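You operate a simulated robot arm through the tools that you are given. There is no shell and no other tool.

You are at the controls of a simulated robot arm. One attempt, no reset.

JOB
Put the blue knob block on the middle top of the long table away on the bench top beside the grid tray. Take the carton on the near top of the long table and put it away on the top of the large turntable. Take the green pin and put it on the top of the small goods bench. Take the orange metal block and leave it on top of the carton of spare hose. Open the right packing drawer, take the strap roll on the top of the steel trolley and put it away in the inside of the right packing drawer and shut the drawer again. Put the blue rubber sleeve on the top of the small goods bench away on the top shelf of the pale wood bench. Any order will do. Set down upright: blue knob block.

Only the result counts: the job must be done as asked and must still hold three seconds after the hand-in. Knocking over, shifting, dropping, spilling or breaking anything else fails it.

ROBOT AND FRAMES
A 6-joint arm with a two-finger gripper on a trunk, on a base that moves. Base frame: it is fixed to the floor where the robot stands at the start and does not move with it; the origin is under the middle of the robot, x ahead of it, y to its left, z up. Lengths are in m, angles in degrees, forces in N, time in s.
It reaches about 1.206 m from its shoulder. Its first joint turns from -166.0 to 166.0 degrees. Places, roughly: bench top beside the grid tray [5.5, 2.8, 0.9]; blue knob block (10x5x6 cm) [2.1, 3.1, 0.8]; blue rubber sleeve (8x7x6 cm) [6.4, 4.7, 0.9]; carton [2, 3.5, 0.75]; carton of spare hose [2.25, 3.5, 0.75]; green pin (2x2x4 cm) [2, 3.8, 0.8]; inside of the right packing drawer [2, -1.1, 0.7]; orange metal block (5x5x4 cm) [4, 3.8, 0.9]; right packing drawer [1.9, -1, 0.7]; strap roll (6x3x12 cm) [4, 3.5, 0.9]; top of the large turntable [2, -1.2, 0.9]; top of the small goods bench [6, 5.1, 0.9]; top shelf of the pale wood bench (15x150 cm) [3.92, 0.48, 1.24]. Payload 2.45 kg.
Tool frame: the origin (TCP) lies between the finger pads and is the grasp point; the fingertips stand 0.02 m ahead of it; z points along the fingers, y is the line along which they close. The gripper opens to 0.14 m; its body begins 0.168 m behind the TCP.
Orientation is that of the tool frame in the base frame, as a unit quaternion [x, y, z, w]. With the fingers straight down and closing along the base's y, the tool's x points along the base's -x, its y along +y and its z along -z.

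CONTROLS
- The arm moves only by the tool servo_tool. Its argument "rows" is a list of rows, each a list of 3 entries, a list of its own where there are three numbers: the shift along the tool's x, y, z in m, then the turn, a rotation vector about the tool's x, y, z in degrees, then the gripper command, from -1 (shut) to 1 (fully open), values between in proportion. In form: [[[dx, dy, dz], [wx, wy, wz], grip], ...]. A call has 1 to 20 rows; each row is the pose to reach, as a shift and turn from the pose commanded when the call began, along the tool's axes at that moment. Rows are played at 5 a second. More than 0.05 m and 8.6 degrees between two rows, or a gripper value outside its range, and nothing of the call is played. A pose out of reach is approached as far as the arm can. The call stops where the force on the tool passes 40 N (or 10 N more than at its start, if that is more) or the arm is blocked; 0.2 s more then pass. The fingers move at their own pace (about 0.045 m/s each) and stop on an object; they squeeze with about 23 N. The grip force told is the motor's: it shows also when the fingers shut on nothing. Time passes only in rows, and 0.2 s behind the last, so rows that repeat a pose let the fingers close. The reply holds the time, the measured pose of the TCP, the force on the tool along the base axes, the opening and the grip force, in the units named above and with some noise, with the torque about the TCP (base axes, N m) and any sound that the robot's microphone picked up, and new pictures: "pictures" is both (left out), scene, wrist or none.
- Cameras (640 x 400 px; columns grow to the right, rows downward): "scene" is now at [-0.0967, 0.1731, 1.1632]; the picture's right is [-0.03, -1.00, 0.00], its down [-0.13, 0.00, -0.99] and it looks along [0.99, -0.03, -0.13] (base axes); focal length 257 px, centre (320, 200). "wrist" rides on the gripper at [0.078, 0.011, -0.209] in the tool frame; the picture's right is [-0.14, 0.99, 0.00], its down [-0.92, -0.13, -0.37] and it looks along [-0.36, -0.05, 0.93] (tool axes); focal length 280 px, centre (320, 200). There is no depth. A picture from a camera that has moved, and an enlarged one, comes with that camera's place and axes in the base frame and with its lens.
- drive_base(legs): drives the robot by 1 to 6 legs, each [ahead, left, turn to the left] in m, m and degrees, along the robot's own axes; the way and the turn of a leg run together, so that a leg with both is an arc; at most 1.5 m and 180 degrees a leg. The arm and the cameras ride along, it lands a little off, and it stops where it bumps. It gives what a move gives, and a new picture of the scene camera.
- pan_tilt(pan, tilt): turns the head with the scene camera to pan (to the left, within 143 degrees either way) and tilt (down, from -29 to 69), counted from straight ahead of the robot. It gives what a move gives, and a new picture of the scene camera.
- enlarge(camera, box): a new picture of the part [left, top, right, bottom] of that camera's present view, enlarged. It takes no simulated time.
- close_job(): hands the job in; it is judged then, once.

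Nothing tells you exact positions but the pictures and the camera data. Unless the task says otherwise, let go and move clear before handing in.

The tools are called after "Call:" as name(argument=value, ...) on one line, values as JSON. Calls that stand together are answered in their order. servo_tool: Moves the arm, as the interface text tells. Its arguments: {"type":"object","properties":{"rows":{"type":"array","items":{"type":"array"}},"pictures":{"type":"string","enum":["both","scene","wrist","none"]}},"required":["rows"]} The other tools are called the same way: drive_base (legs) drives the base; pan_tilt (pan, tilt) turns the head that bears the scene camera; enlarge (camera, box) takes an enlarged picture of a part of a camera's view; close_job () hands the job in.

At the start:

```text
t: 0.0
eef_pos: [0.6143, 0.1279, 1.04]
tool_rot: [0.0, 1.0, 0.0, 0.0]
contact_force: [-0.5, -0.6, -0.4]
wrist_torque: [0.0, 0.02, 0.02]
opening: 0.1401
grip_force: 0.1
robot x, y, heading: [-0.004, -0.003, 0.1]
head pan, tilt (commanded): [-2.0, 7.6]
```

scene: 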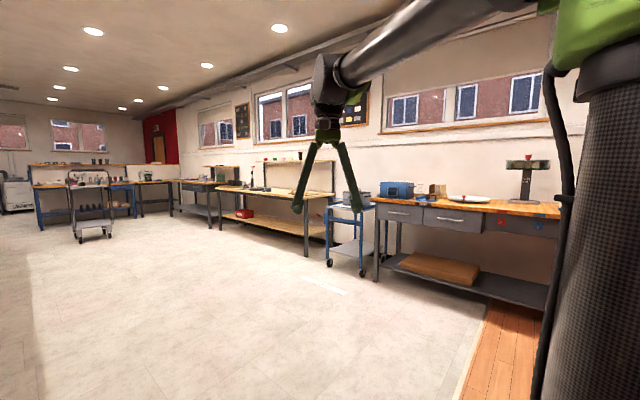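
wrist: 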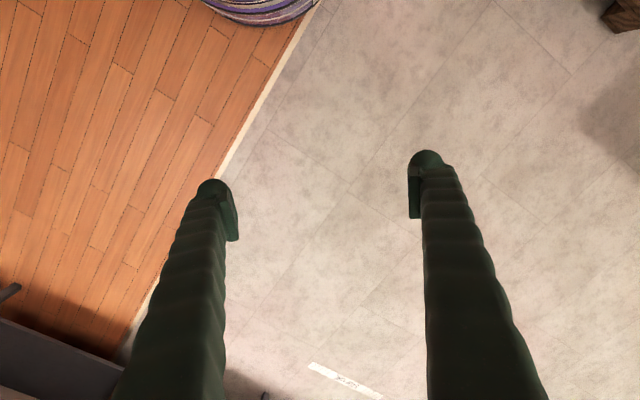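

I see a long workshop with benches ahead and to the right, and a steel trolley further away. First I will look around with the head to locate things.

Call:
pan_tilt(pan=60, tilt=10)

Call:
pan_tilt(pan=-30, tilt=15)

Call:
pan_tilt(pan=120, tilt=15)

Call:
pan_tilt(pan=-100, tilt=15)

```text
t: 1.3
eef_pos: [0.6136, 0.1271, 1.0408]
tool_rot: [0.0, 1.0, -0.001, 0.0]
contact_force: [0.4, 0.3, 0.4]
wrist_torque: [0.01, 0.02, 0.01]
opening: 0.1402
grip_force: 0.0
robot x, y, heading: [0.0011, -0.0019, 0.3]
head pan, tilt (commanded): [60.0, 10.0]
camera scene: at [-0.1426, 0.2567, 1.1594], right [0.87, -0.5, 0.0], down [-0.09, -0.15, -0.98], along [0.49, 0.85, -0.17], focal length 257 px, centre (320, 200)
```

scene: 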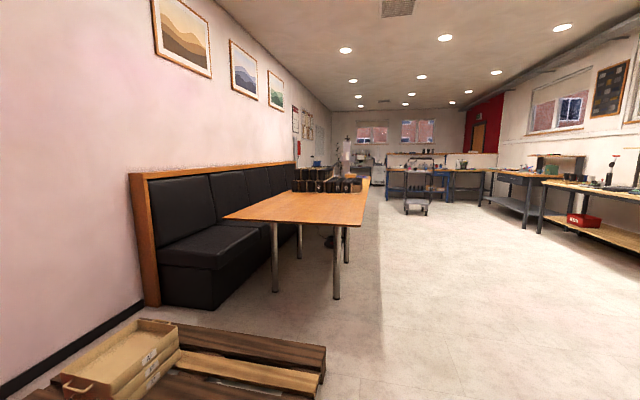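

```text
t: 3.0
eef_pos: [0.6143, 0.1266, 1.0395]
tool_rot: [0.0, 1.0, 0.0, 0.0]
contact_force: [0.6, 0.7, -0.4]
wrist_torque: [-0.01, 0.01, -0.01]
opening: 0.14
grip_force: 0.1
robot x, y, heading: [-0.0003, -0.0016, 0.0]
head pan, tilt (commanded): [-30.0, 15.0]
camera scene: at [-0.1082, 0.1296, 1.1512], right [-0.5, -0.87, 0.0], down [-0.22, 0.13, -0.97], along [0.84, -0.48, -0.26], focal length 257 px, centre (320, 200)
```

scene: 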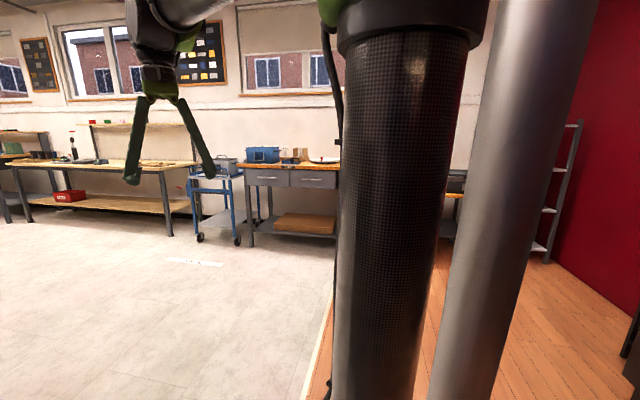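

```text
t: 5.3
eef_pos: [0.6122, 0.1261, 1.0397]
tool_rot: [0.0, 1.0, 0.001, 0.0]
contact_force: [-0.7, 0.8, 0.1]
wrist_torque: [-0.01, 0.02, 0.01]
opening: 0.1398
grip_force: 0.1
robot x, y, heading: [-0.0003, -0.0018, 0.0]
head pan, tilt (commanded): [120.0, 15.0]
camera scene: at [-0.2358, 0.2572, 1.1512], right [0.87, 0.5, 0.0], down [0.13, -0.22, -0.97], along [-0.48, 0.84, -0.26], focal length 257 px, centre (320, 200)
```

scene: 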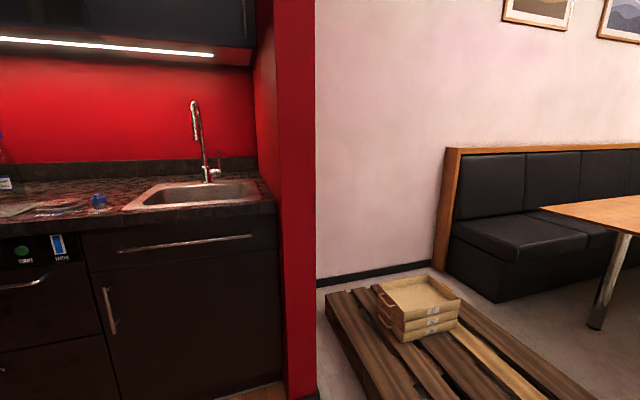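

```text
t: 8.5
eef_pos: [0.6141, 0.1267, 1.0398]
tool_rot: [0.0, 1.0, 0.0, 0.0]
contact_force: [0.0, 0.3, -0.3]
wrist_torque: [0.0, 0.03, 0.01]
opening: 0.1403
grip_force: 0.0
robot x, y, heading: [0.0042, 0.0003, 0.2]
head pan, tilt (commanded): [-100.0, 15.0]
camera scene: at [-0.2053, 0.0843, 1.1512], right [-0.98, 0.17, 0.0], down [0.04, 0.25, -0.97], along [-0.17, -0.95, -0.26], focal length 257 px, centre (320, 200)
```

scene: 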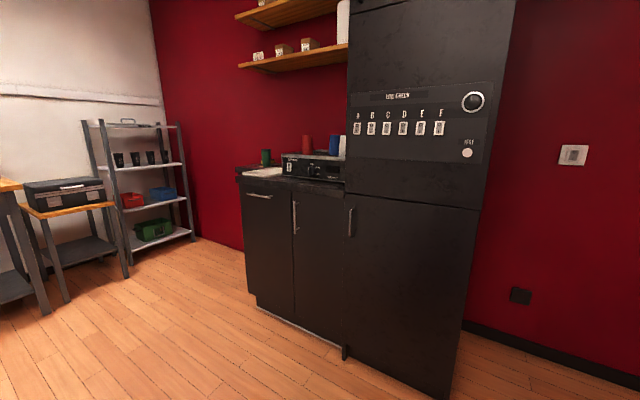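

The room is turned by about 45–50° to the base frame; the long table lies along the couch, with its objects at the far end. I will enlarge the views towards the long table and trolley, before driving.

Call:
pan_tilt(pan=45, tilt=8)

Call:
enlarge(camera="scene", box=[320, 120, 480, 220])

Call:
enlarge(camera="scene", box=[440, 120, 640, 245])

Call:
enlarge(camera="scene", box=[300, 140, 420, 215])

```text
t: 10.8
eef_pos: [0.614, 0.127, 1.0386]
tool_rot: [0.001, 1.0, 0.0, 0.0]
contact_force: [0.2, -1.6, 0.2]
wrist_torque: [-0.02, 0.02, 0.01]
opening: 0.1398
grip_force: 0.0
robot x, y, heading: [-0.0007, -0.0025, -0.1]
head pan, tilt (commanded): [45.0, 8.0]
camera scene: at [-0.1236, 0.2417, 1.1626], right [0.71, -0.71, 0.0], down [-0.1, -0.1, -0.99], along [0.7, 0.7, -0.14], focal length 257 px, centre (320, 200)
```

scene: 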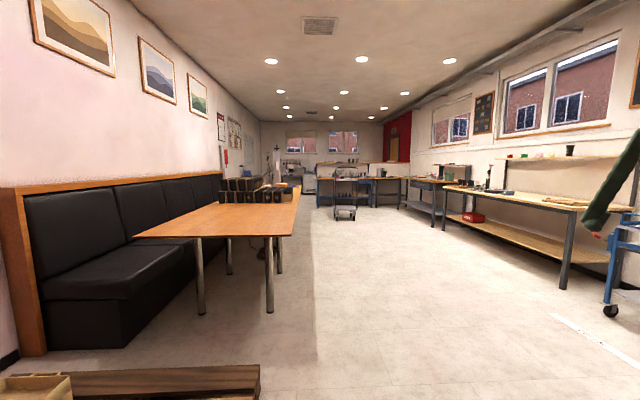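

```text
4.00 times, centred on (400, 170) of scene
camera zoom: at [-0.1236, 0.2417, 1.1626], right [0.71, -0.71, 0.0], down [-0.1, -0.1, -0.99], along [0.7, 0.7, -0.14], focal length 1028 px, centre (0, 320)
```

zoom: 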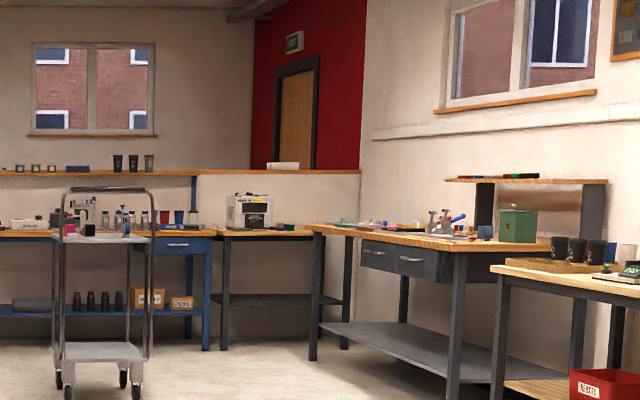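

```text
3.20 times, centred on (540, 182) of scene
camera zoom: at [-0.1236, 0.2417, 1.1626], right [0.71, -0.71, 0.0], down [-0.1, -0.1, -0.99], along [0.7, 0.7, -0.14], focal length 823 px, centre (-384, 256)
```

zoom: 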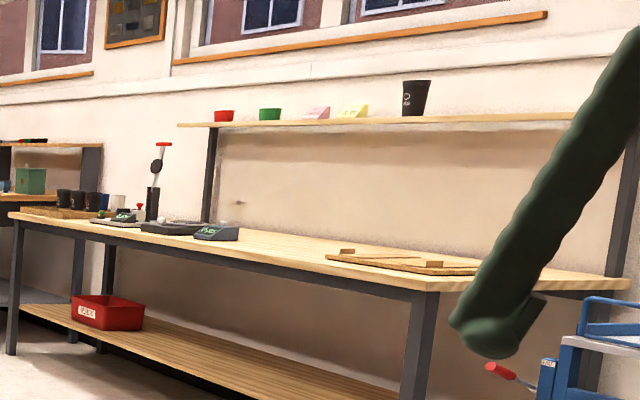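

```text
5.33 times, centred on (360, 178) of scene
camera zoom: at [-0.1236, 0.2417, 1.1626], right [0.71, -0.71, 0.0], down [-0.1, -0.1, -0.99], along [0.7, 0.7, -0.14], focal length 1371 px, centre (107, 320)
```

zoom: 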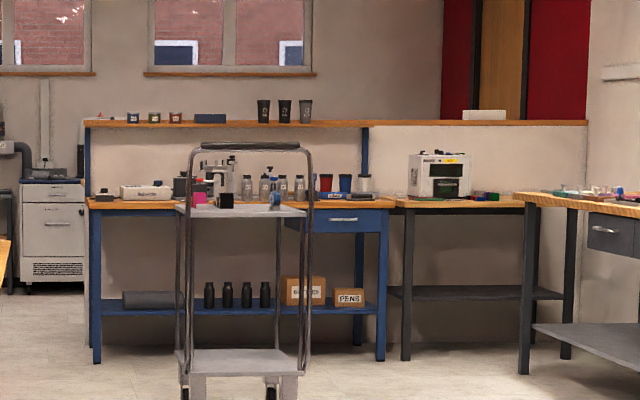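

The room axes run at 45° to the base frame, and the trolley stands beyond the table end. I will turn 45° left and drive along the aisle right of the long table to view its objects.

Call:
drive_base(legs=[[0, 0, 45], [1.3, -0.25, 0], [1.2, 0, 0]])

Call:
pan_tilt(pan=45, tilt=20)

```text
t: 25.0
eef_pos: [2.3098, 2.0592, 1.0389]
tool_rot: [-0.368, 0.93, 0.0, -0.001]
contact_force: [0.2, 0.3, 0.5]
wrist_torque: [-0.03, -0.03, 0.03]
opening: 0.1401
grip_force: 0.2
robot x, y, heading: [1.9479, 1.5512, 43.3]
head pan, tilt (commanded): [45.0, 8.0]
camera scene: at [1.6939, 1.638, 1.1626], right [1.0, -0.03, 0.0], down [0.0, -0.14, -0.99], along [0.03, 0.99, -0.14], focal length 257 px, centre (320, 200)
```

scene: 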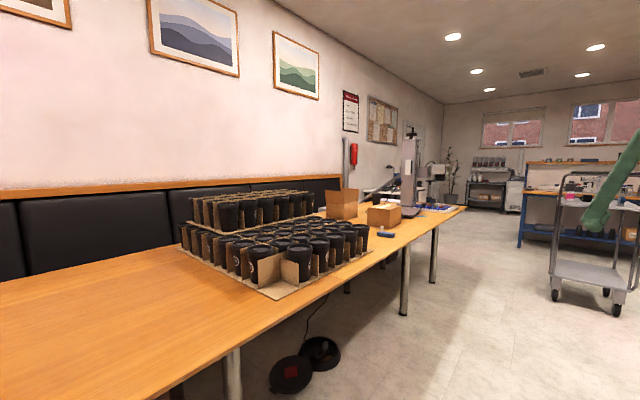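

```text
t: 25.8
eef_pos: [2.3094, 2.0594, 1.0403]
tool_rot: [-0.368, 0.93, 0.0, -0.001]
contact_force: [0.2, -0.2, -0.2]
wrist_torque: [0.04, -0.02, -0.01]
opening: 0.1401
grip_force: 0.1
robot x, y, heading: [1.95, 1.5483, 43.3]
head pan, tilt (commanded): [45.0, 20.0]
camera scene: at [1.6939, 1.6385, 1.1431], right [1.0, -0.03, 0.0], down [-0.01, -0.34, -0.94], along [0.03, 0.94, -0.34], focal length 257 px, centre (320, 200)
```

scene: 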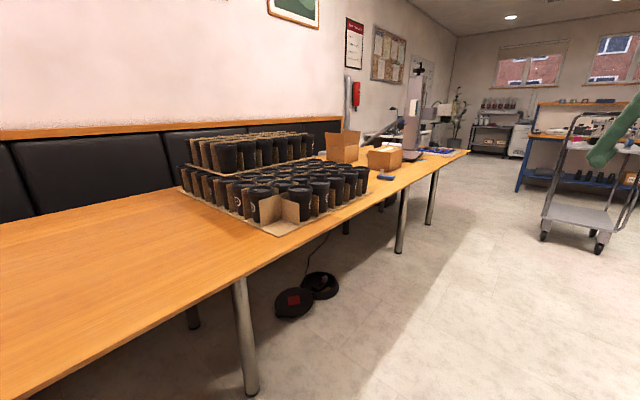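

The blue knob block lies on the table edge side and two cartons are behind it. I enlarge this part of the table.

Call:
enlarge(camera="scene", box=[300, 90, 480, 202])

Call:
enlarge(camera="scene", box=[520, 80, 640, 155])

```text
3.56 times, centred on (390, 146) of scene
camera zoom: at [1.6939, 1.6385, 1.1431], right [1.0, -0.03, 0.0], down [-0.01, -0.34, -0.94], along [0.03, 0.94, -0.34], focal length 914 px, centre (71, 392)
```

zoom: 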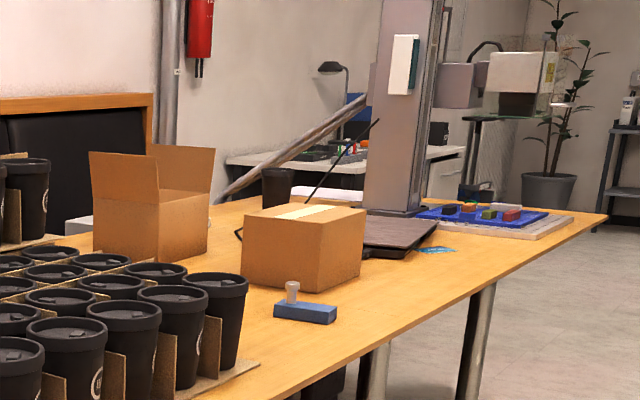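

```text
5.33 times, centred on (580, 118) of scene
camera zoom: at [1.6939, 1.6385, 1.1431], right [1.0, -0.03, 0.0], down [-0.01, -0.34, -0.94], along [0.03, 0.94, -0.34], focal length 1371 px, centre (-1067, 640)
```

zoom: 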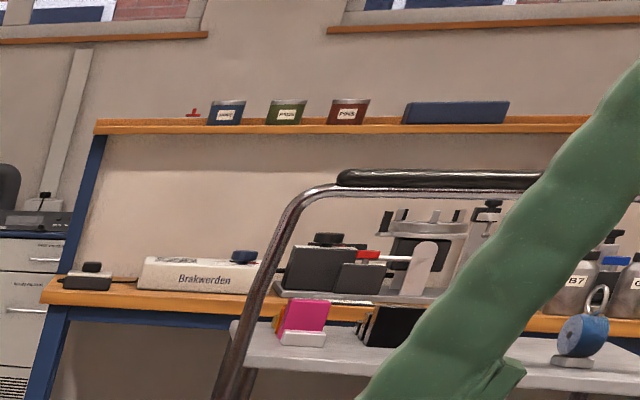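

The closed taped carton would be the carton of spare hose, the open one the carton to move; the knob block stands next to them. I drive forward along the table for a closer look.

Call:
drive_base(legs=[[1.0, 0.05, 1.7]])

Call:
pan_tilt(pan=60, tilt=25)

Call:
enlarge(camera="scene", box=[160, 50, 480, 250])

```text
t: 31.0
eef_pos: [2.9841, 2.8097, 1.0388]
tool_rot: [-0.382, 0.924, 0.0, 0.0]
contact_force: [-0.6, 0.0, 0.8]
wrist_torque: [0.01, 0.02, 0.03]
opening: 0.1397
grip_force: 0.1
robot x, y, heading: [2.6397, 2.2836, 45.0]
head pan, tilt (commanded): [45.0, 20.0]
camera scene: at [2.3829, 2.3699, 1.1431], right [1.0, 0.0, 0.0], down [0.0, -0.34, -0.94], along [0.0, 0.94, -0.34], focal length 257 px, centre (320, 200)
```

scene: 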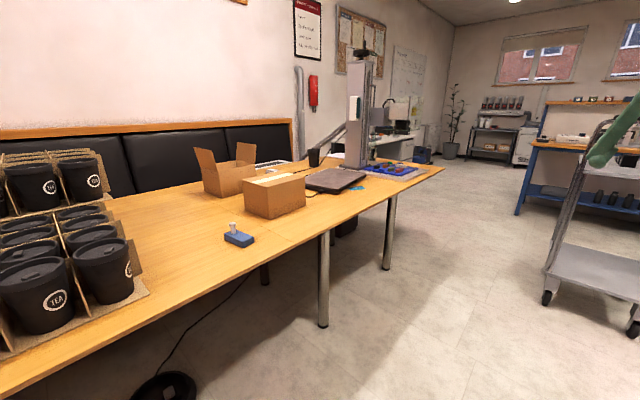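

```text
t: 31.8
eef_pos: [2.9853, 2.8089, 1.0403]
tool_rot: [-0.382, 0.924, 0.0, 0.0]
contact_force: [0.6, -0.3, -0.1]
wrist_torque: [-0.01, -0.01, -0.01]
opening: 0.14
grip_force: 0.0
robot x, y, heading: [2.6417, 2.2842, 45.1]
head pan, tilt (commanded): [60.0, 25.0]
camera scene: at [2.3591, 2.3658, 1.135], right [0.97, 0.26, 0.0], down [0.11, -0.41, -0.91], along [-0.23, 0.88, -0.42], focal length 257 px, centre (320, 200)
```

scene: 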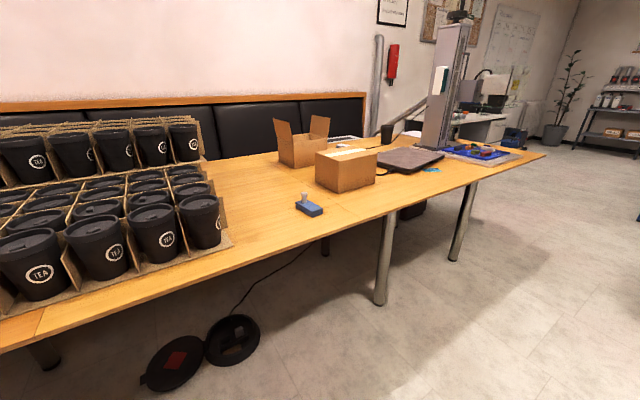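

```text
2.00 times, centred on (320, 150) of scene
camera zoom: at [2.3591, 2.3658, 1.135], right [0.97, 0.26, 0.0], down [0.11, -0.41, -0.91], along [-0.23, 0.88, -0.42], focal length 514 px, centre (320, 300)
```

zoom: 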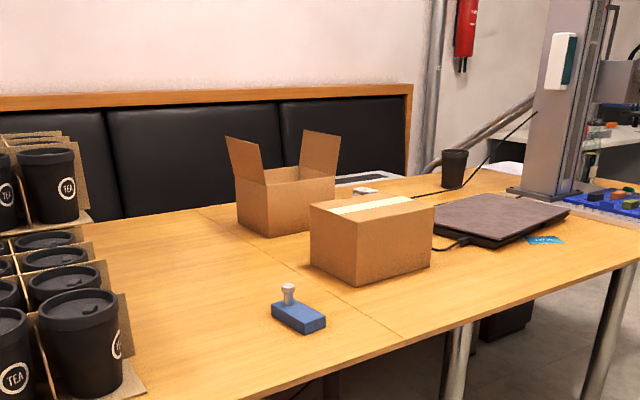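

The knob block is at about (2.14, 3.06), closed carton (2.2, 3.35), open carton (1.96, 3.54). I look for the green pin on the table and at the trolley.

Call:
enlarge(camera="scene", box=[370, 110, 560, 229])

Call:
pan_tilt(pan=10, tilt=15)

Call:
enlarge(camera="scene", box=[260, 100, 440, 212])

```text
3.36 times, centred on (465, 170) of scene
camera zoom: at [2.3591, 2.3658, 1.135], right [0.97, 0.26, 0.0], down [0.11, -0.41, -0.91], along [-0.23, 0.88, -0.42], focal length 864 px, centre (-167, 302)
```

zoom: 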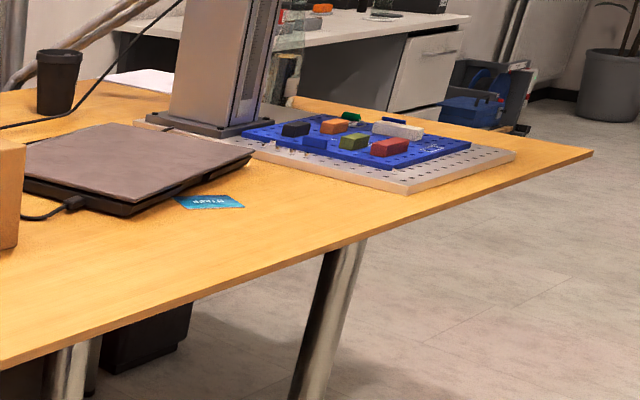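

```text
t: 33.0
eef_pos: [2.9853, 2.8089, 1.0387]
tool_rot: [-0.381, 0.924, 0.0, 0.001]
contact_force: [-0.6, -0.2, 0.4]
wrist_torque: [0.01, 0.02, -0.01]
opening: 0.1397
grip_force: 0.1
robot x, y, heading: [2.6427, 2.2854, 45.0]
head pan, tilt (commanded): [10.0, 15.0]
camera scene: at [2.4364, 2.3532, 1.1512], right [0.82, -0.57, 0.0], down [-0.15, -0.21, -0.97], along [0.55, 0.79, -0.26], focal length 257 px, centre (320, 200)
```

scene: 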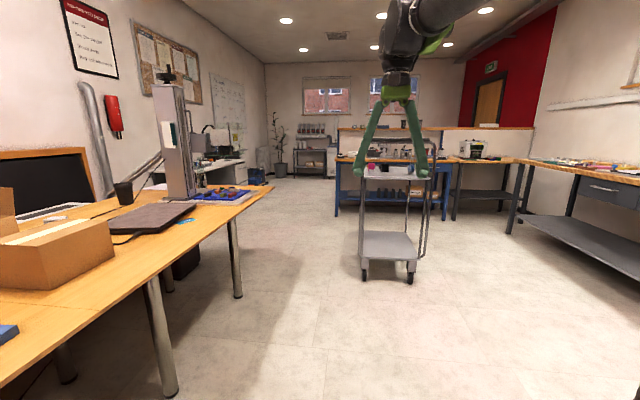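

```text
3.56 times, centred on (350, 156) of scene
camera zoom: at [2.4364, 2.3532, 1.1512], right [0.82, -0.57, 0.0], down [-0.15, -0.21, -0.97], along [0.55, 0.79, -0.26], focal length 914 px, centre (213, 356)
```

zoom: 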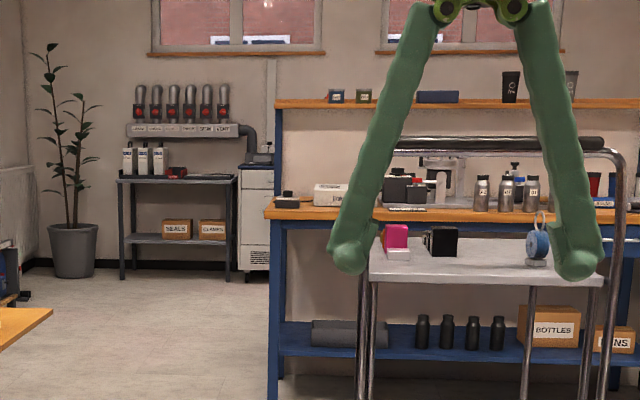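

The strap roll (blue, with ring) is on the trolley's right side, and pink and black objects on its left. The green pin should be behind the cartons, so I drive abreast of them and face the table.

Call:
drive_base(legs=[[0.35, 0, 0], [0, 0, 90]])

Call:
pan_tilt(pan=0, tilt=25)

Call:
servo_tool(rows=[[[0, 0, 0], [0, 0, 0], 1]], pictures="wrist")

```text
t: 39.0
eef_pos: [2.3815, 2.9001, 1.0386]
tool_rot: [0.918, -0.397, 0.0, 0.0]
contact_force: [-0.2, 0.2, 0.0]
wrist_torque: [0.03, 0.03, 0.0]
opening: 0.1399
grip_force: 0.0
robot x, y, heading: [2.8957, 2.5399, 133.1]
head pan, tilt (commanded): [10.0, 15.0]
camera scene: at [2.8232, 2.3383, 1.1512], right [0.6, 0.8, 0.0], down [0.21, -0.15, -0.97], along [-0.77, 0.58, -0.26], focal length 257 px, centre (320, 200)
```

scene: 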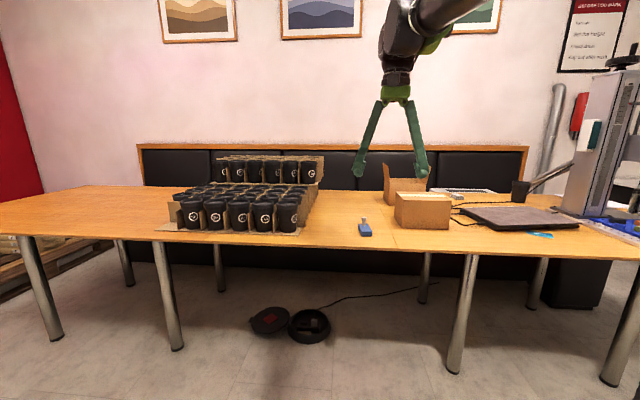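

```text
t: 39.7
eef_pos: [2.3829, 2.9001, 1.0397]
tool_rot: [0.918, -0.397, -0.001, 0.001]
contact_force: [-0.1, 0.7, 0.1]
wrist_torque: [-0.03, 0.04, 0.03]
opening: 0.1403
grip_force: 0.1
robot x, y, heading: [2.8965, 2.5387, 133.2]
head pan, tilt (commanded): [0.0, 25.0]
camera scene: at [2.8349, 2.3495, 1.1351], right [0.73, 0.69, 0.0], down [0.29, -0.31, -0.91], along [-0.62, 0.66, -0.42], focal length 257 px, centre (320, 200)
```

scene: 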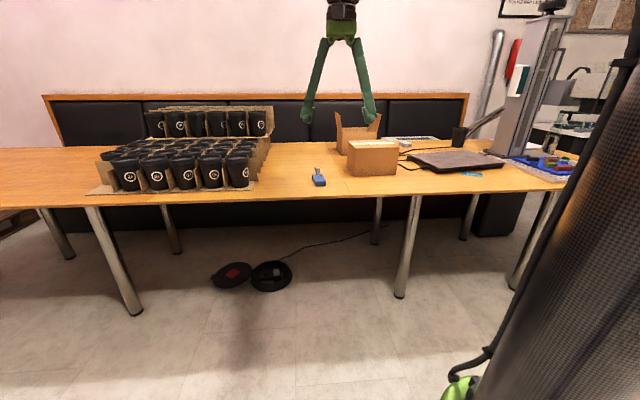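

```text
t: 40.1
eef_pos: [2.3829, 2.8993, 1.0401]
tool_rot: [0.918, -0.397, 0.0, 0.0]
contact_force: [-0.7, 0.6, -0.6]
wrist_torque: [0.02, -0.01, 0.0]
opening: 0.1401
grip_force: 0.0
robot x, y, heading: [2.8957, 2.5396, 133.2]
head pan, tilt (commanded): [0.0, 25.0]
camera wrist: at [2.4273, 2.8345, 1.2479], right [-0.82, -0.58, 0.0], down [-0.54, 0.76, 0.37], along [-0.21, 0.3, -0.93], focal length 280 px, centre (320, 200)
```

wrist: 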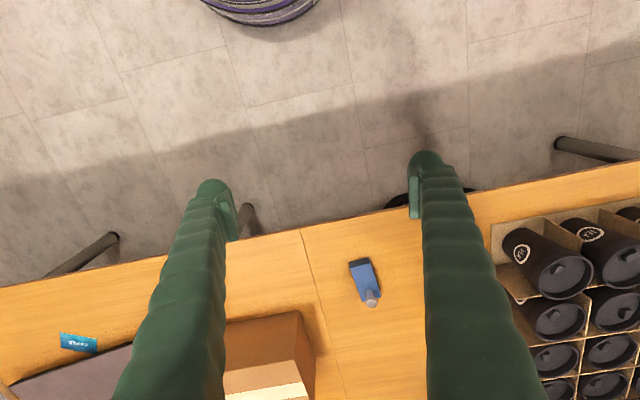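

The knob block is seen in the wrist picture at about (2.155, 3.07). I look down to gauge the size of the base against the table edge.

Call:
pan_tilt(pan=0, tilt=69)

Call:
pan_tilt(pan=-40, tilt=69)

```text
t: 41.2
eef_pos: [2.3816, 2.9014, 1.04]
tool_rot: [0.918, -0.397, -0.001, 0.0]
contact_force: [0.3, -0.3, 0.5]
wrist_torque: [0.0, -0.02, -0.01]
opening: 0.1398
grip_force: 0.1
robot x, y, heading: [2.8915, 2.5397, 133.2]
head pan, tilt (commanded): [0.0, 68.8]
camera scene: at [2.8597, 2.3231, 1.0756], right [0.73, 0.68, 0.0], down [0.64, -0.68, -0.36], along [-0.25, 0.26, -0.93], focal length 257 px, centre (320, 200)
```

scene: 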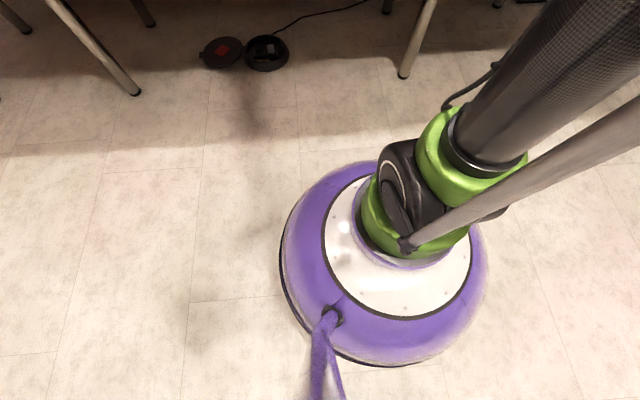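

```text
t: 42.3
eef_pos: [2.3822, 2.9008, 1.0398]
tool_rot: [0.918, -0.398, 0.0, 0.0]
contact_force: [-0.3, 0.3, 0.4]
wrist_torque: [0.02, -0.02, 0.01]
opening: 0.1398
grip_force: 0.1
robot x, y, heading: [2.8932, 2.5398, 133.0]
head pan, tilt (commanded): [-40.0, 68.8]
camera scene: at [2.8948, 2.3382, 1.0756], right [1.0, 0.06, 0.0], down [0.05, -0.93, -0.36], along [-0.02, 0.36, -0.93], focal length 257 px, centre (320, 200)
```

scene: 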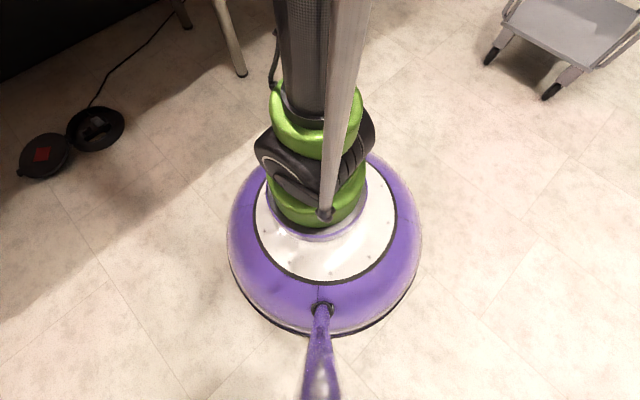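

The base is a dome of about 0.36 m radius that fits under the table's edge, and the arm's shoulder is about 0.75 m high. I move 0.35 m closer to the table and square up.

Call:
drive_base(legs=[[0.35, 0, 1.8]])

Call:
pan_tilt(pan=-10, tilt=30)

Call:
enlarge(camera="scene", box=[240, 60, 480, 210])

Call:
servo_tool(rows=[[[0, 0, 0], [0, 0, 0], 1]], pictures="wrist")

```text
t: 44.6
eef_pos: [2.1279, 3.1343, 1.0398]
tool_rot: [0.924, -0.382, 0.0, 0.0]
contact_force: [0.1, 0.4, 0.1]
wrist_torque: [0.02, -0.05, -0.01]
opening: 0.1397
grip_force: 0.0
robot x, y, heading: [2.658, 2.7908, 134.9]
head pan, tilt (commanded): [-40.0, 68.8]
camera scene: at [2.6586, 2.5885, 1.0756], right [1.0, 0.09, 0.0], down [0.08, -0.93, -0.36], along [-0.03, 0.36, -0.93], focal length 257 px, centre (320, 200)
```

scene: 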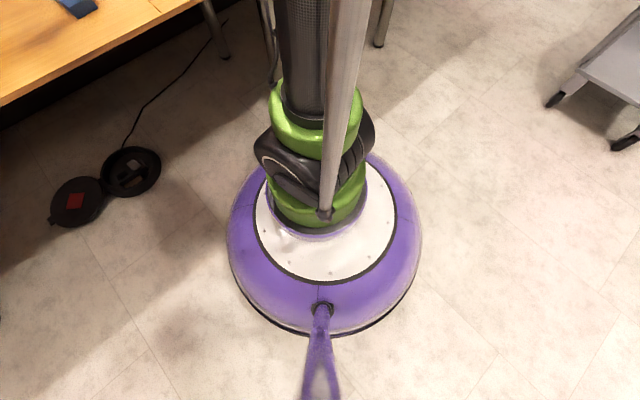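

```text
t: 45.6
eef_pos: [2.128, 3.1341, 1.0398]
tool_rot: [0.924, -0.382, -0.001, 0.0]
contact_force: [0.6, 0.7, 0.3]
wrist_torque: [0.04, 0.02, -0.01]
opening: 0.1402
grip_force: 0.1
robot x, y, heading: [2.6545, 2.7892, 134.9]
head pan, tilt (commanded): [-10.0, 30.0]
camera scene: at [2.6116, 2.6069, 1.127], right [0.82, 0.57, 0.0], down [0.29, -0.41, -0.87], along [-0.5, 0.71, -0.5], focal length 257 px, centre (320, 200)
```

scene: 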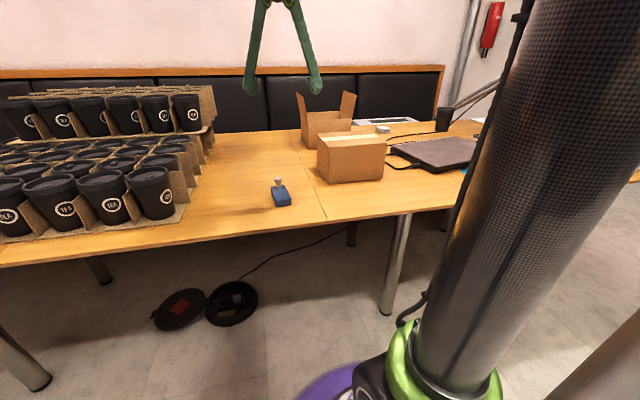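

```text
2.67 times, centred on (360, 135) of scene
camera zoom: at [2.6116, 2.6069, 1.127], right [0.82, 0.57, 0.0], down [0.29, -0.41, -0.87], along [-0.5, 0.71, -0.5], focal length 686 px, centre (213, 373)
```

zoom: 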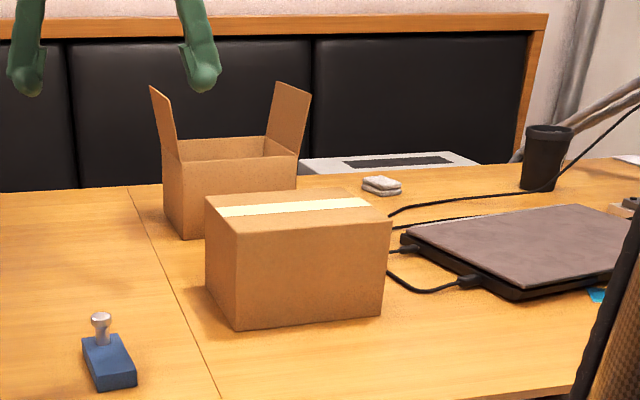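

```text
t: 46.0
eef_pos: [2.1281, 3.134, 1.04]
tool_rot: [0.924, -0.383, 0.001, -0.001]
contact_force: [0.2, -0.3, 0.0]
wrist_torque: [-0.03, 0.01, 0.0]
opening: 0.14
grip_force: 0.0
robot x, y, heading: [2.6502, 2.7919, 135.3]
head pan, tilt (commanded): [-10.0, 30.0]
camera wrist: at [2.1757, 3.0701, 1.2479], right [-0.8, -0.6, 0.0], down [-0.56, 0.74, 0.37], along [-0.22, 0.29, -0.93], focal length 280 px, centre (320, 200)
```

wrist: 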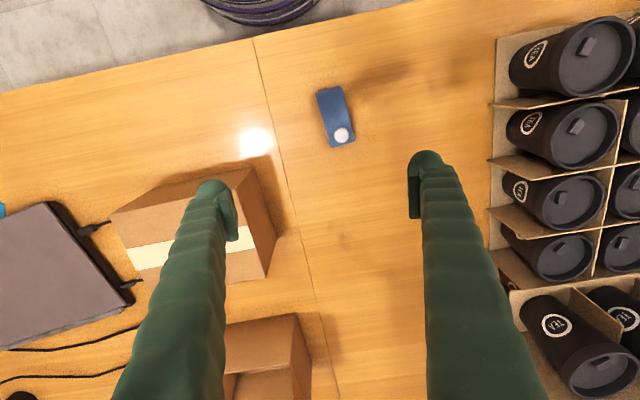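

The open carton stands behind the closed one, and I don't yet see the green pin. I move the wrist camera forward and up for a look over the cartons.

Call:
servo_tool(rows=[[[0, 0, -0.05], [0, 0, 0], 1], [[-0.02, -0.03, -0.08], [0, 0, 0], 1], [[-0.06, -0.06, -0.1], [0, 0, 0], 1], [[-0.1, -0.09, -0.1], [0, 0, 0], 1], [[-0.14, -0.11, -0.1], [0, 0, 0], 1], [[-0.18, -0.13, -0.1], [0, 0, 0], 1], [[-0.22, -0.15, -0.1], [0, 0, 0], 1], [[-0.26, -0.15, -0.1], [0, 0, 0], 1]], pictures="both")

```text
refused: row 3 steps farther than a row can; nothing moved
```

Call:
servo_tool(rows=[[[0, 0, -0.04], [0, 0, 0], 1], [[-0.02, -0.02, -0.07], [0, 0, 0], 1], [[-0.05, -0.04, -0.1], [0, 0, 0], 1], [[-0.09, -0.06, -0.1], [0, 0, 0], 1], [[-0.13, -0.08, -0.1], [0, 0, 0], 1], [[-0.17, -0.1, -0.1], [0, 0, 0], 1], [[-0.21, -0.12, -0.1], [0, 0, 0], 1], [[-0.25, -0.14, -0.1], [0, 0, 0], 1]], pictures="both")

```text
t: 47.8
eef_pos: [2.0508, 3.4088, 1.1391]
tool_rot: [0.924, -0.383, 0.0, 0.0]
contact_force: [0.4, -0.6, 1.4]
wrist_torque: [0.06, 0.04, 0.0]
opening: 0.1402
grip_force: 0.1
robot x, y, heading: [2.6519, 2.7895, 134.7]
head pan, tilt (commanded): [-10.0, 30.0]
camera scene: at [2.6118, 2.6065, 1.127], right [0.82, 0.57, 0.0], down [0.29, -0.41, -0.87], along [-0.5, 0.71, -0.5], focal length 257 px, centre (320, 200)
camera wrist: at [2.0981, 3.3448, 1.3475], right [-0.8, -0.6, 0.0], down [-0.56, 0.74, 0.37], along [-0.22, 0.29, -0.93], focal length 280 px, centre (320, 200)
```

scene: 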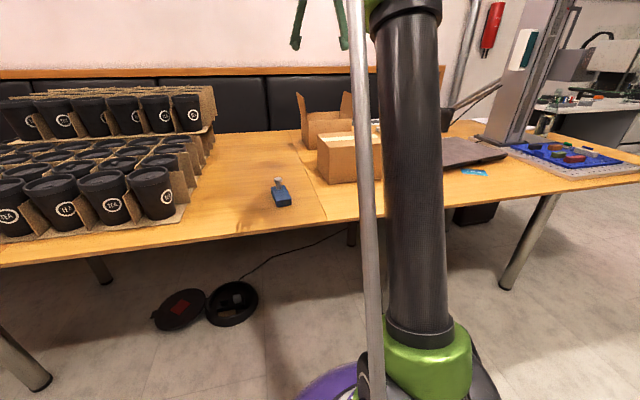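
wrist: 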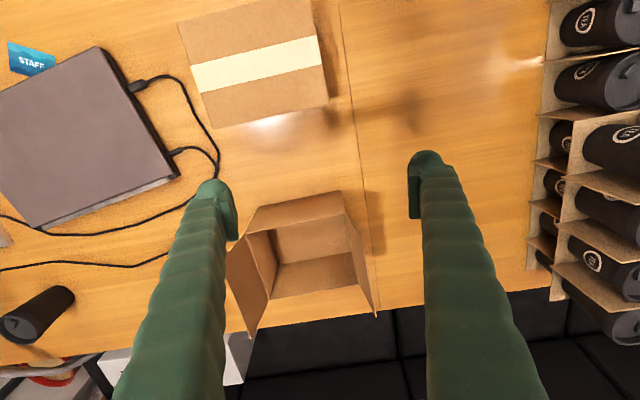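

The open carton is empty and its flaps stand left and right. The pin may be hidden under the finger on the left of the picture, so I shift the tool sideways and enlarge.

Call:
servo_tool(rows=[[[-0.03, -0.04, 0], [0, 0, 0], 1], [[-0.05, -0.08, 0], [0, 0, 0], 1], [[-0.07, -0.12, 0], [0, 0, 0], 1], [[-0.09, -0.16, 0], [0, 0, 0], 1]], pictures="wrist")

Call:
enlarge(camera="wrist", box=[160, 150, 480, 350])

```text
t: 48.8
eef_pos: [2.105, 3.5775, 1.1309]
tool_rot: [0.924, -0.382, 0.0, 0.0]
contact_force: [-0.3, -0.9, -0.8]
wrist_torque: [0.06, -0.11, 0.03]
opening: 0.14
grip_force: 0.1
out of reach, approached as far as the arm can: row 4
robot x, y, heading: [2.6536, 2.7871, 135.1]
head pan, tilt (commanded): [-10.0, 30.0]
camera wrist: at [2.1524, 3.5136, 1.3388], right [-0.8, -0.6, 0.0], down [-0.56, 0.74, 0.37], along [-0.22, 0.29, -0.93], focal length 280 px, centre (320, 200)
```

wrist: 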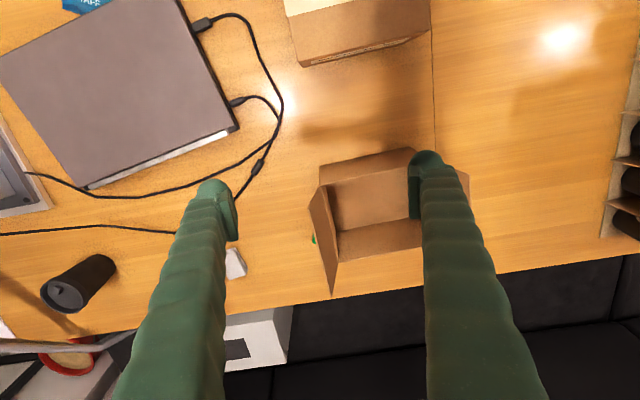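

```text
2.00 times, centred on (320, 250) of wrist
camera zoom: at [2.1524, 3.5136, 1.3388], right [-0.8, -0.6, 0.0], down [-0.56, 0.74, 0.37], along [-0.22, 0.29, -0.93], focal length 561 px, centre (320, 100)
```

zoom: 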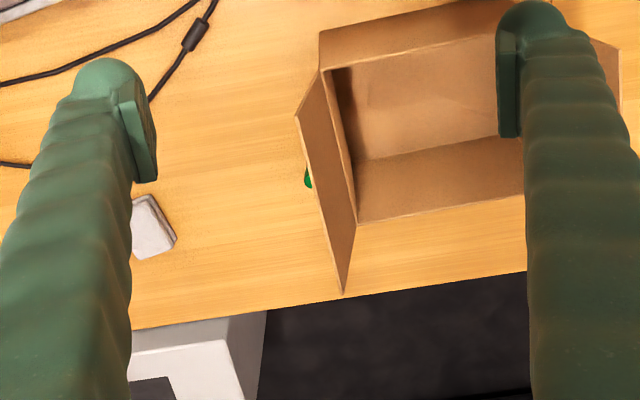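

The green pin stands right behind the open carton's right flap at about (1.97, 3.78), so the carton goes first. The carton is about 0.20 x 0.165 x 0.107 m; I will grip its near wall (no flap), from slightly closer with the base.

Call:
drive_base(legs=[[0.12, 0, 0]])

Call:
servo_tool(rows=[[[0.03, 0.03, 0], [0, 0, 0], 1], [[0.06, 0.06, 0], [0, 0, 0], 1], [[0.09, 0.09, 0], [0, 0, 0], 1], [[0.12, 0.12, 0], [0, 0, 0], 1], [[0.15, 0.12, 0], [0, 0, 0], 1], [[0.15, 0.12, 0], [0, 0, 8], 1], [[0.15, 0.12, 0], [0, 0, 16], 1], [[0.15, 0.12, 0], [0, 0, 24], 1], [[0.15, 0.12, 0], [0, 0, 32], 1], [[0.15, 0.12, 0], [0, 0, 40], 1], [[0.15, 0.12, 0], [0, 0, 48], 1], [[0.15, 0.12, 0], [0, 0, 56], 1], [[0.15, 0.12, 0], [0, 0, 64], 1], [[0.15, 0.12, 0], [0, 0, 72], 1], [[0.15, 0.12, 0], [0, 0, 80], 1], [[0.15, 0.12, 0], [0, 0, 85], 1], [[0.15, 0.12, 0], [0, 0, 90], 1]], pictures="both")

```text
t: 50.1
eef_pos: [2.0208, 3.6663, 1.1301]
tool_rot: [0.923, -0.384, 0.0, 0.0]
contact_force: [1.0, -0.6, 0.1]
wrist_torque: [0.02, -0.03, -0.01]
opening: 0.14
grip_force: 0.0
robot x, y, heading: [2.5679, 2.8757, 135.1]
head pan, tilt (commanded): [-10.0, 30.0]
camera scene: at [2.525, 2.6934, 1.1271], right [0.82, 0.57, 0.0], down [0.29, -0.41, -0.87], along [-0.49, 0.71, -0.5], focal length 257 px, centre (320, 200)
```

scene: 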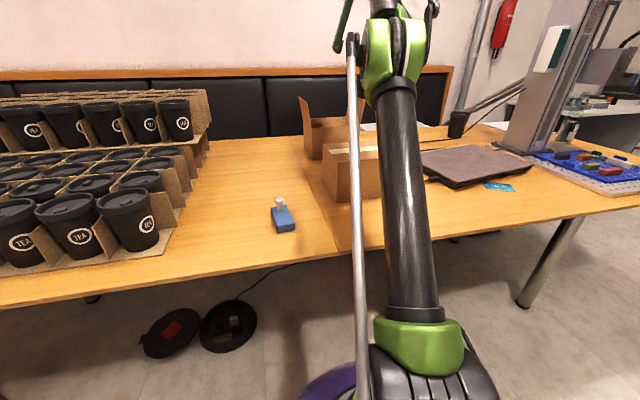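

```text
t: 53.7
eef_pos: [2.042, 3.474, 1.1306]
tool_rot: [-0.38, 0.925, 0.0, 0.0]
contact_force: [1.3, -0.8, -0.8]
wrist_torque: [0.0, -0.05, -0.01]
opening: 0.1398
grip_force: 0.0
robot x, y, heading: [2.5634, 2.8771, 134.8]
head pan, tilt (commanded): [-10.0, 30.0]
camera scene: at [2.5251, 2.6933, 1.127], right [0.82, 0.57, 0.0], down [0.29, -0.41, -0.87], along [-0.5, 0.71, -0.5], focal length 257 px, centre (320, 200)
camera wrist: at [1.9785, 3.4266, 1.3386], right [-0.6, 0.8, 0.0], down [0.74, 0.56, 0.37], along [0.3, 0.22, -0.93], focal length 280 px, centre (320, 200)
```

scene: 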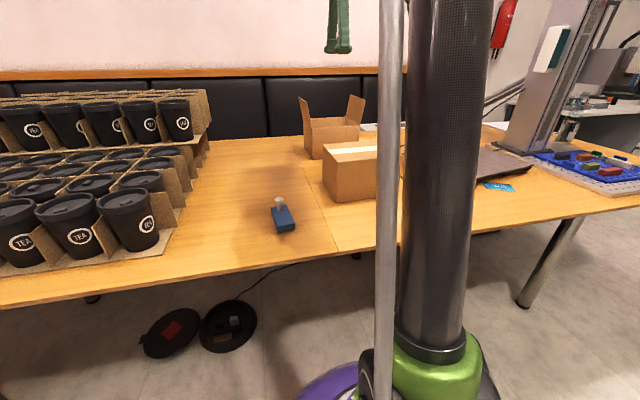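
wrist: 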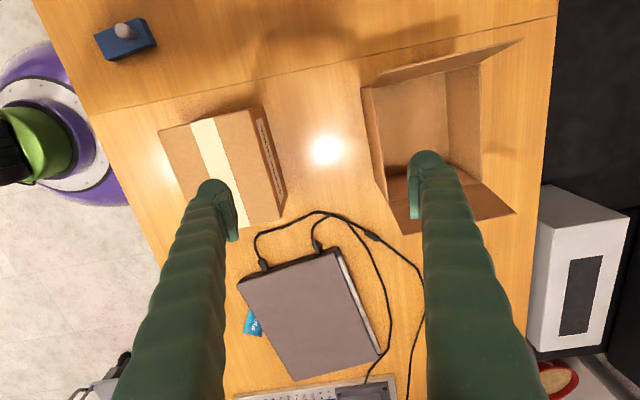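

Closing line now runs along the room's depth direction. I enlarge the wrist view to measure the carton's near wall.

Call:
enlarge(camera="wrist", box=[320, 20, 560, 170])

Call:
enlarge(camera="wrist", box=[320, 110, 560, 260])

```text
2.67 times, centred on (440, 95) of wrist
camera zoom: at [1.9785, 3.4266, 1.3386], right [-0.6, 0.8, 0.0], down [0.74, 0.56, 0.37], along [0.3, 0.22, -0.93], focal length 748 px, centre (0, 480)
```

zoom: 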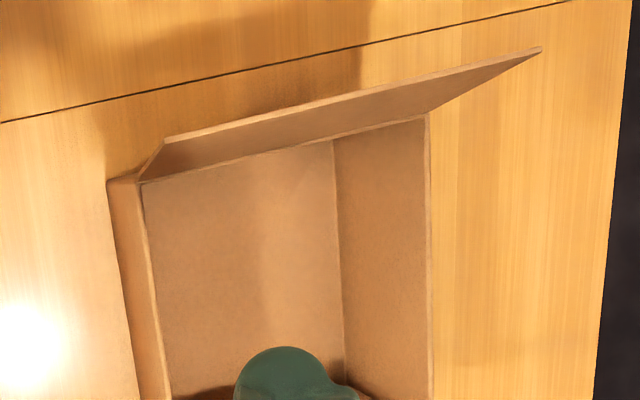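

```text
2.67 times, centred on (440, 185) of wrist
camera zoom: at [1.9785, 3.4266, 1.3386], right [-0.6, 0.8, 0.0], down [0.74, 0.56, 0.37], along [0.3, 0.22, -0.93], focal length 748 px, centre (0, 240)
```

zoom: 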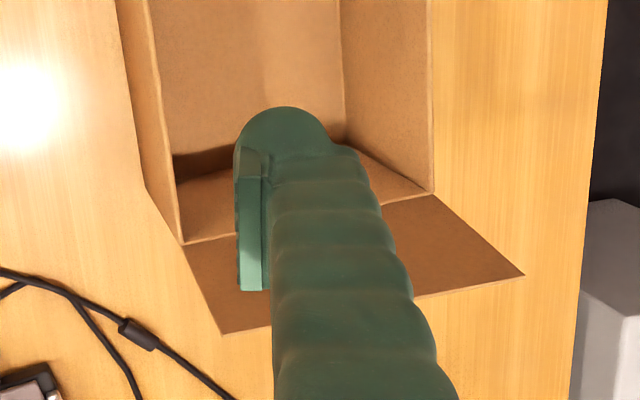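

The near wall's midpoint is at about (1.995, 3.568), rim at z≈0.857, and the carton is turned about 4.5° from the tool. I align above it and descend partway.

Call:
servo_tool(rows=[[[-0.016, 0.045, 0], [0, 0, -2], 1], [[-0.033, 0.09, 0], [0, 0, -4.5], 1], [[-0.033, 0.1, 0.03], [0, 0, -4.5], 1], [[-0.033, 0.1, 0.07], [0, 0, -4.5], 1], [[-0.033, 0.1, 0.11], [0, 0, -4.5], 1], [[-0.033, 0.1, 0.15], [0, 0, -4.5], 1], [[-0.033, 0.1, 0.17], [0, 0, -4.5], 1]], pictures="both")

```text
t: 55.3
eef_pos: [1.994, 3.5712, 0.9594]
tool_rot: [-0.418, 0.909, 0.0, 0.0]
contact_force: [-0.3, 0.2, -0.2]
wrist_torque: [0.04, 0.02, -0.02]
opening: 0.1398
grip_force: 0.0
robot x, y, heading: [2.5687, 2.8766, 134.9]
head pan, tilt (commanded): [-10.0, 30.0]
camera scene: at [2.5251, 2.6934, 1.127], right [0.82, 0.57, 0.0], down [0.29, -0.41, -0.87], along [-0.49, 0.71, -0.5], focal length 257 px, centre (320, 200)
camera wrist: at [1.9346, 3.5174, 1.168], right [-0.66, 0.75, 0.0], down [0.7, 0.62, 0.37], along [0.28, 0.24, -0.93], focal length 280 px, centre (320, 200)
```

scene: 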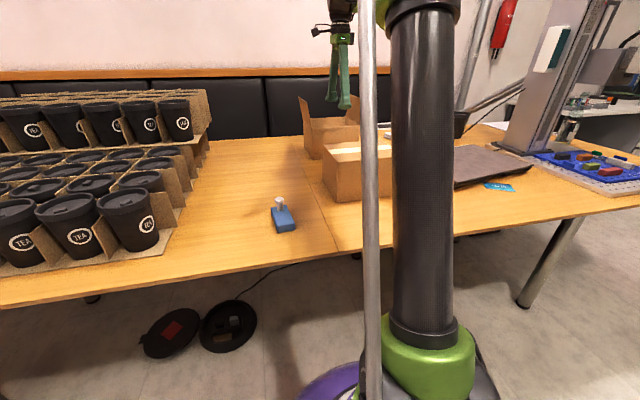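
wrist: 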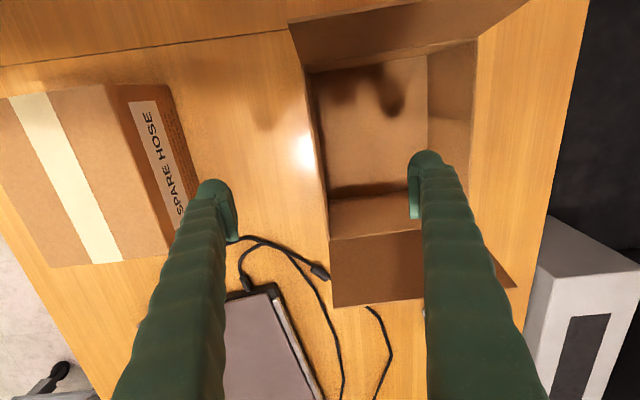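

The tool is centred over the wall and aligned (the "SPARE HOSE" label also confirms the other carton). I descend 0.125 m so the fingers straddle the wall, then close.

Call:
servo_tool(rows=[[[0, 0, 0.04], [0, 0, 0], 1], [[0, 0, 0.08], [0, 0, 0], 1], [[0, 0, 0.11], [0, 0, 0], 1], [[0, 0, 0.125], [0, 0, 0], 1], [[0, 0, 0.125], [0, 0, 0], 0.5], [[0, 0, 0.125], [0, 0, 0], 0], [[0, 0, 0.125], [0, 0, 0], -0.5], [[0, 0, 0.125], [0, 0, 0], -1], [[0, 0, 0.125], [0, 0, 0], -1], [[0, 0, 0.125], [0, 0, 0], -1], [[0, 0, 0.125], [0, 0, 0], -1], [[0, 0, 0.125], [0, 0, 0], -1], [[0, 0, 0.125], [0, 0, 0], -1]], pictures="both")

```text
t: 58.1
eef_pos: [1.9934, 3.5702, 0.8349]
tool_rot: [-0.418, 0.909, 0.0, 0.0]
contact_force: [-0.4, -0.8, -0.4]
wrist_torque: [0.02, 0.03, 0.09]
opening: 0.006
grip_force: 22.7
robot x, y, heading: [2.5663, 2.8737, 134.7]
head pan, tilt (commanded): [-10.0, 30.0]
camera scene: at [2.525, 2.6934, 1.1271], right [0.82, 0.57, 0.0], down [0.29, -0.41, -0.87], along [-0.5, 0.71, -0.5], focal length 257 px, centre (320, 200)
camera wrist: at [1.9347, 3.5165, 1.0439], right [-0.66, 0.75, 0.0], down [0.7, 0.62, 0.37], along [0.28, 0.24, -0.93], focal length 280 px, centre (320, 200)
```

scene: 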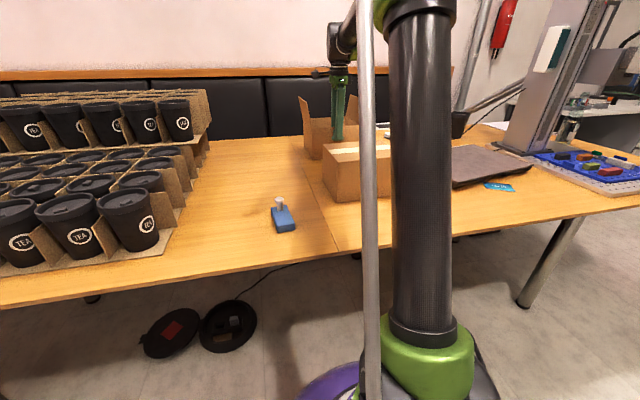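
wrist: 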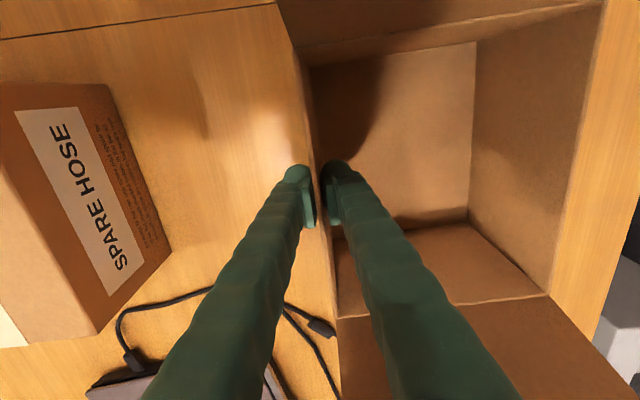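

The wall is gripped (6 mm). I lift straight up and check the hold.

Call:
servo_tool(rows=[[[0, 0, -0.02], [0, 0, 0], -1], [[0, 0, -0.05], [0, 0, 0], -1], [[0, 0, -0.08], [0, 0, 0], -1], [[0, 0, -0.12], [0, 0, 0], -1], [[0, 0, -0.16], [0, 0, 0], -1], [[0, 0, -0.2], [0, 0, 0], -1], [[0, 0, -0.2], [0, 0, 0], -1]], pictures="both")

```text
t: 59.7
eef_pos: [1.994, 3.5701, 1.0363]
tool_rot: [-0.418, 0.908, 0.0, 0.0]
contact_force: [0.7, -0.2, -0.8]
wrist_torque: [-0.1, -0.1, -0.02]
opening: 0.006
grip_force: 23.2
robot x, y, heading: [2.5658, 2.8759, 134.9]
head pan, tilt (commanded): [-10.0, 30.0]
camera scene: at [2.525, 2.6934, 1.1271], right [0.82, 0.57, 0.0], down [0.29, -0.41, -0.87], along [-0.49, 0.71, -0.5], focal length 257 px, centre (320, 200)
camera wrist: at [1.9353, 3.5164, 1.2448], right [-0.66, 0.75, 0.0], down [0.7, 0.62, 0.37], along [0.28, 0.24, -0.93], focal length 280 px, centre (320, 200)
```

scene: 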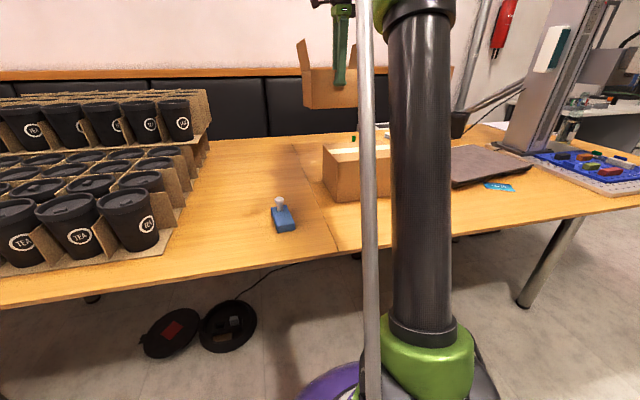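
wrist: 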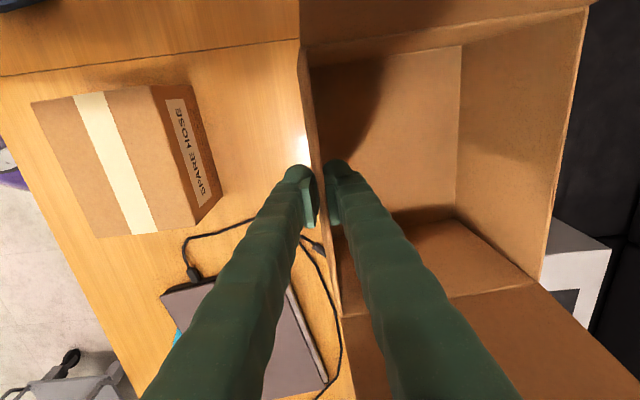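

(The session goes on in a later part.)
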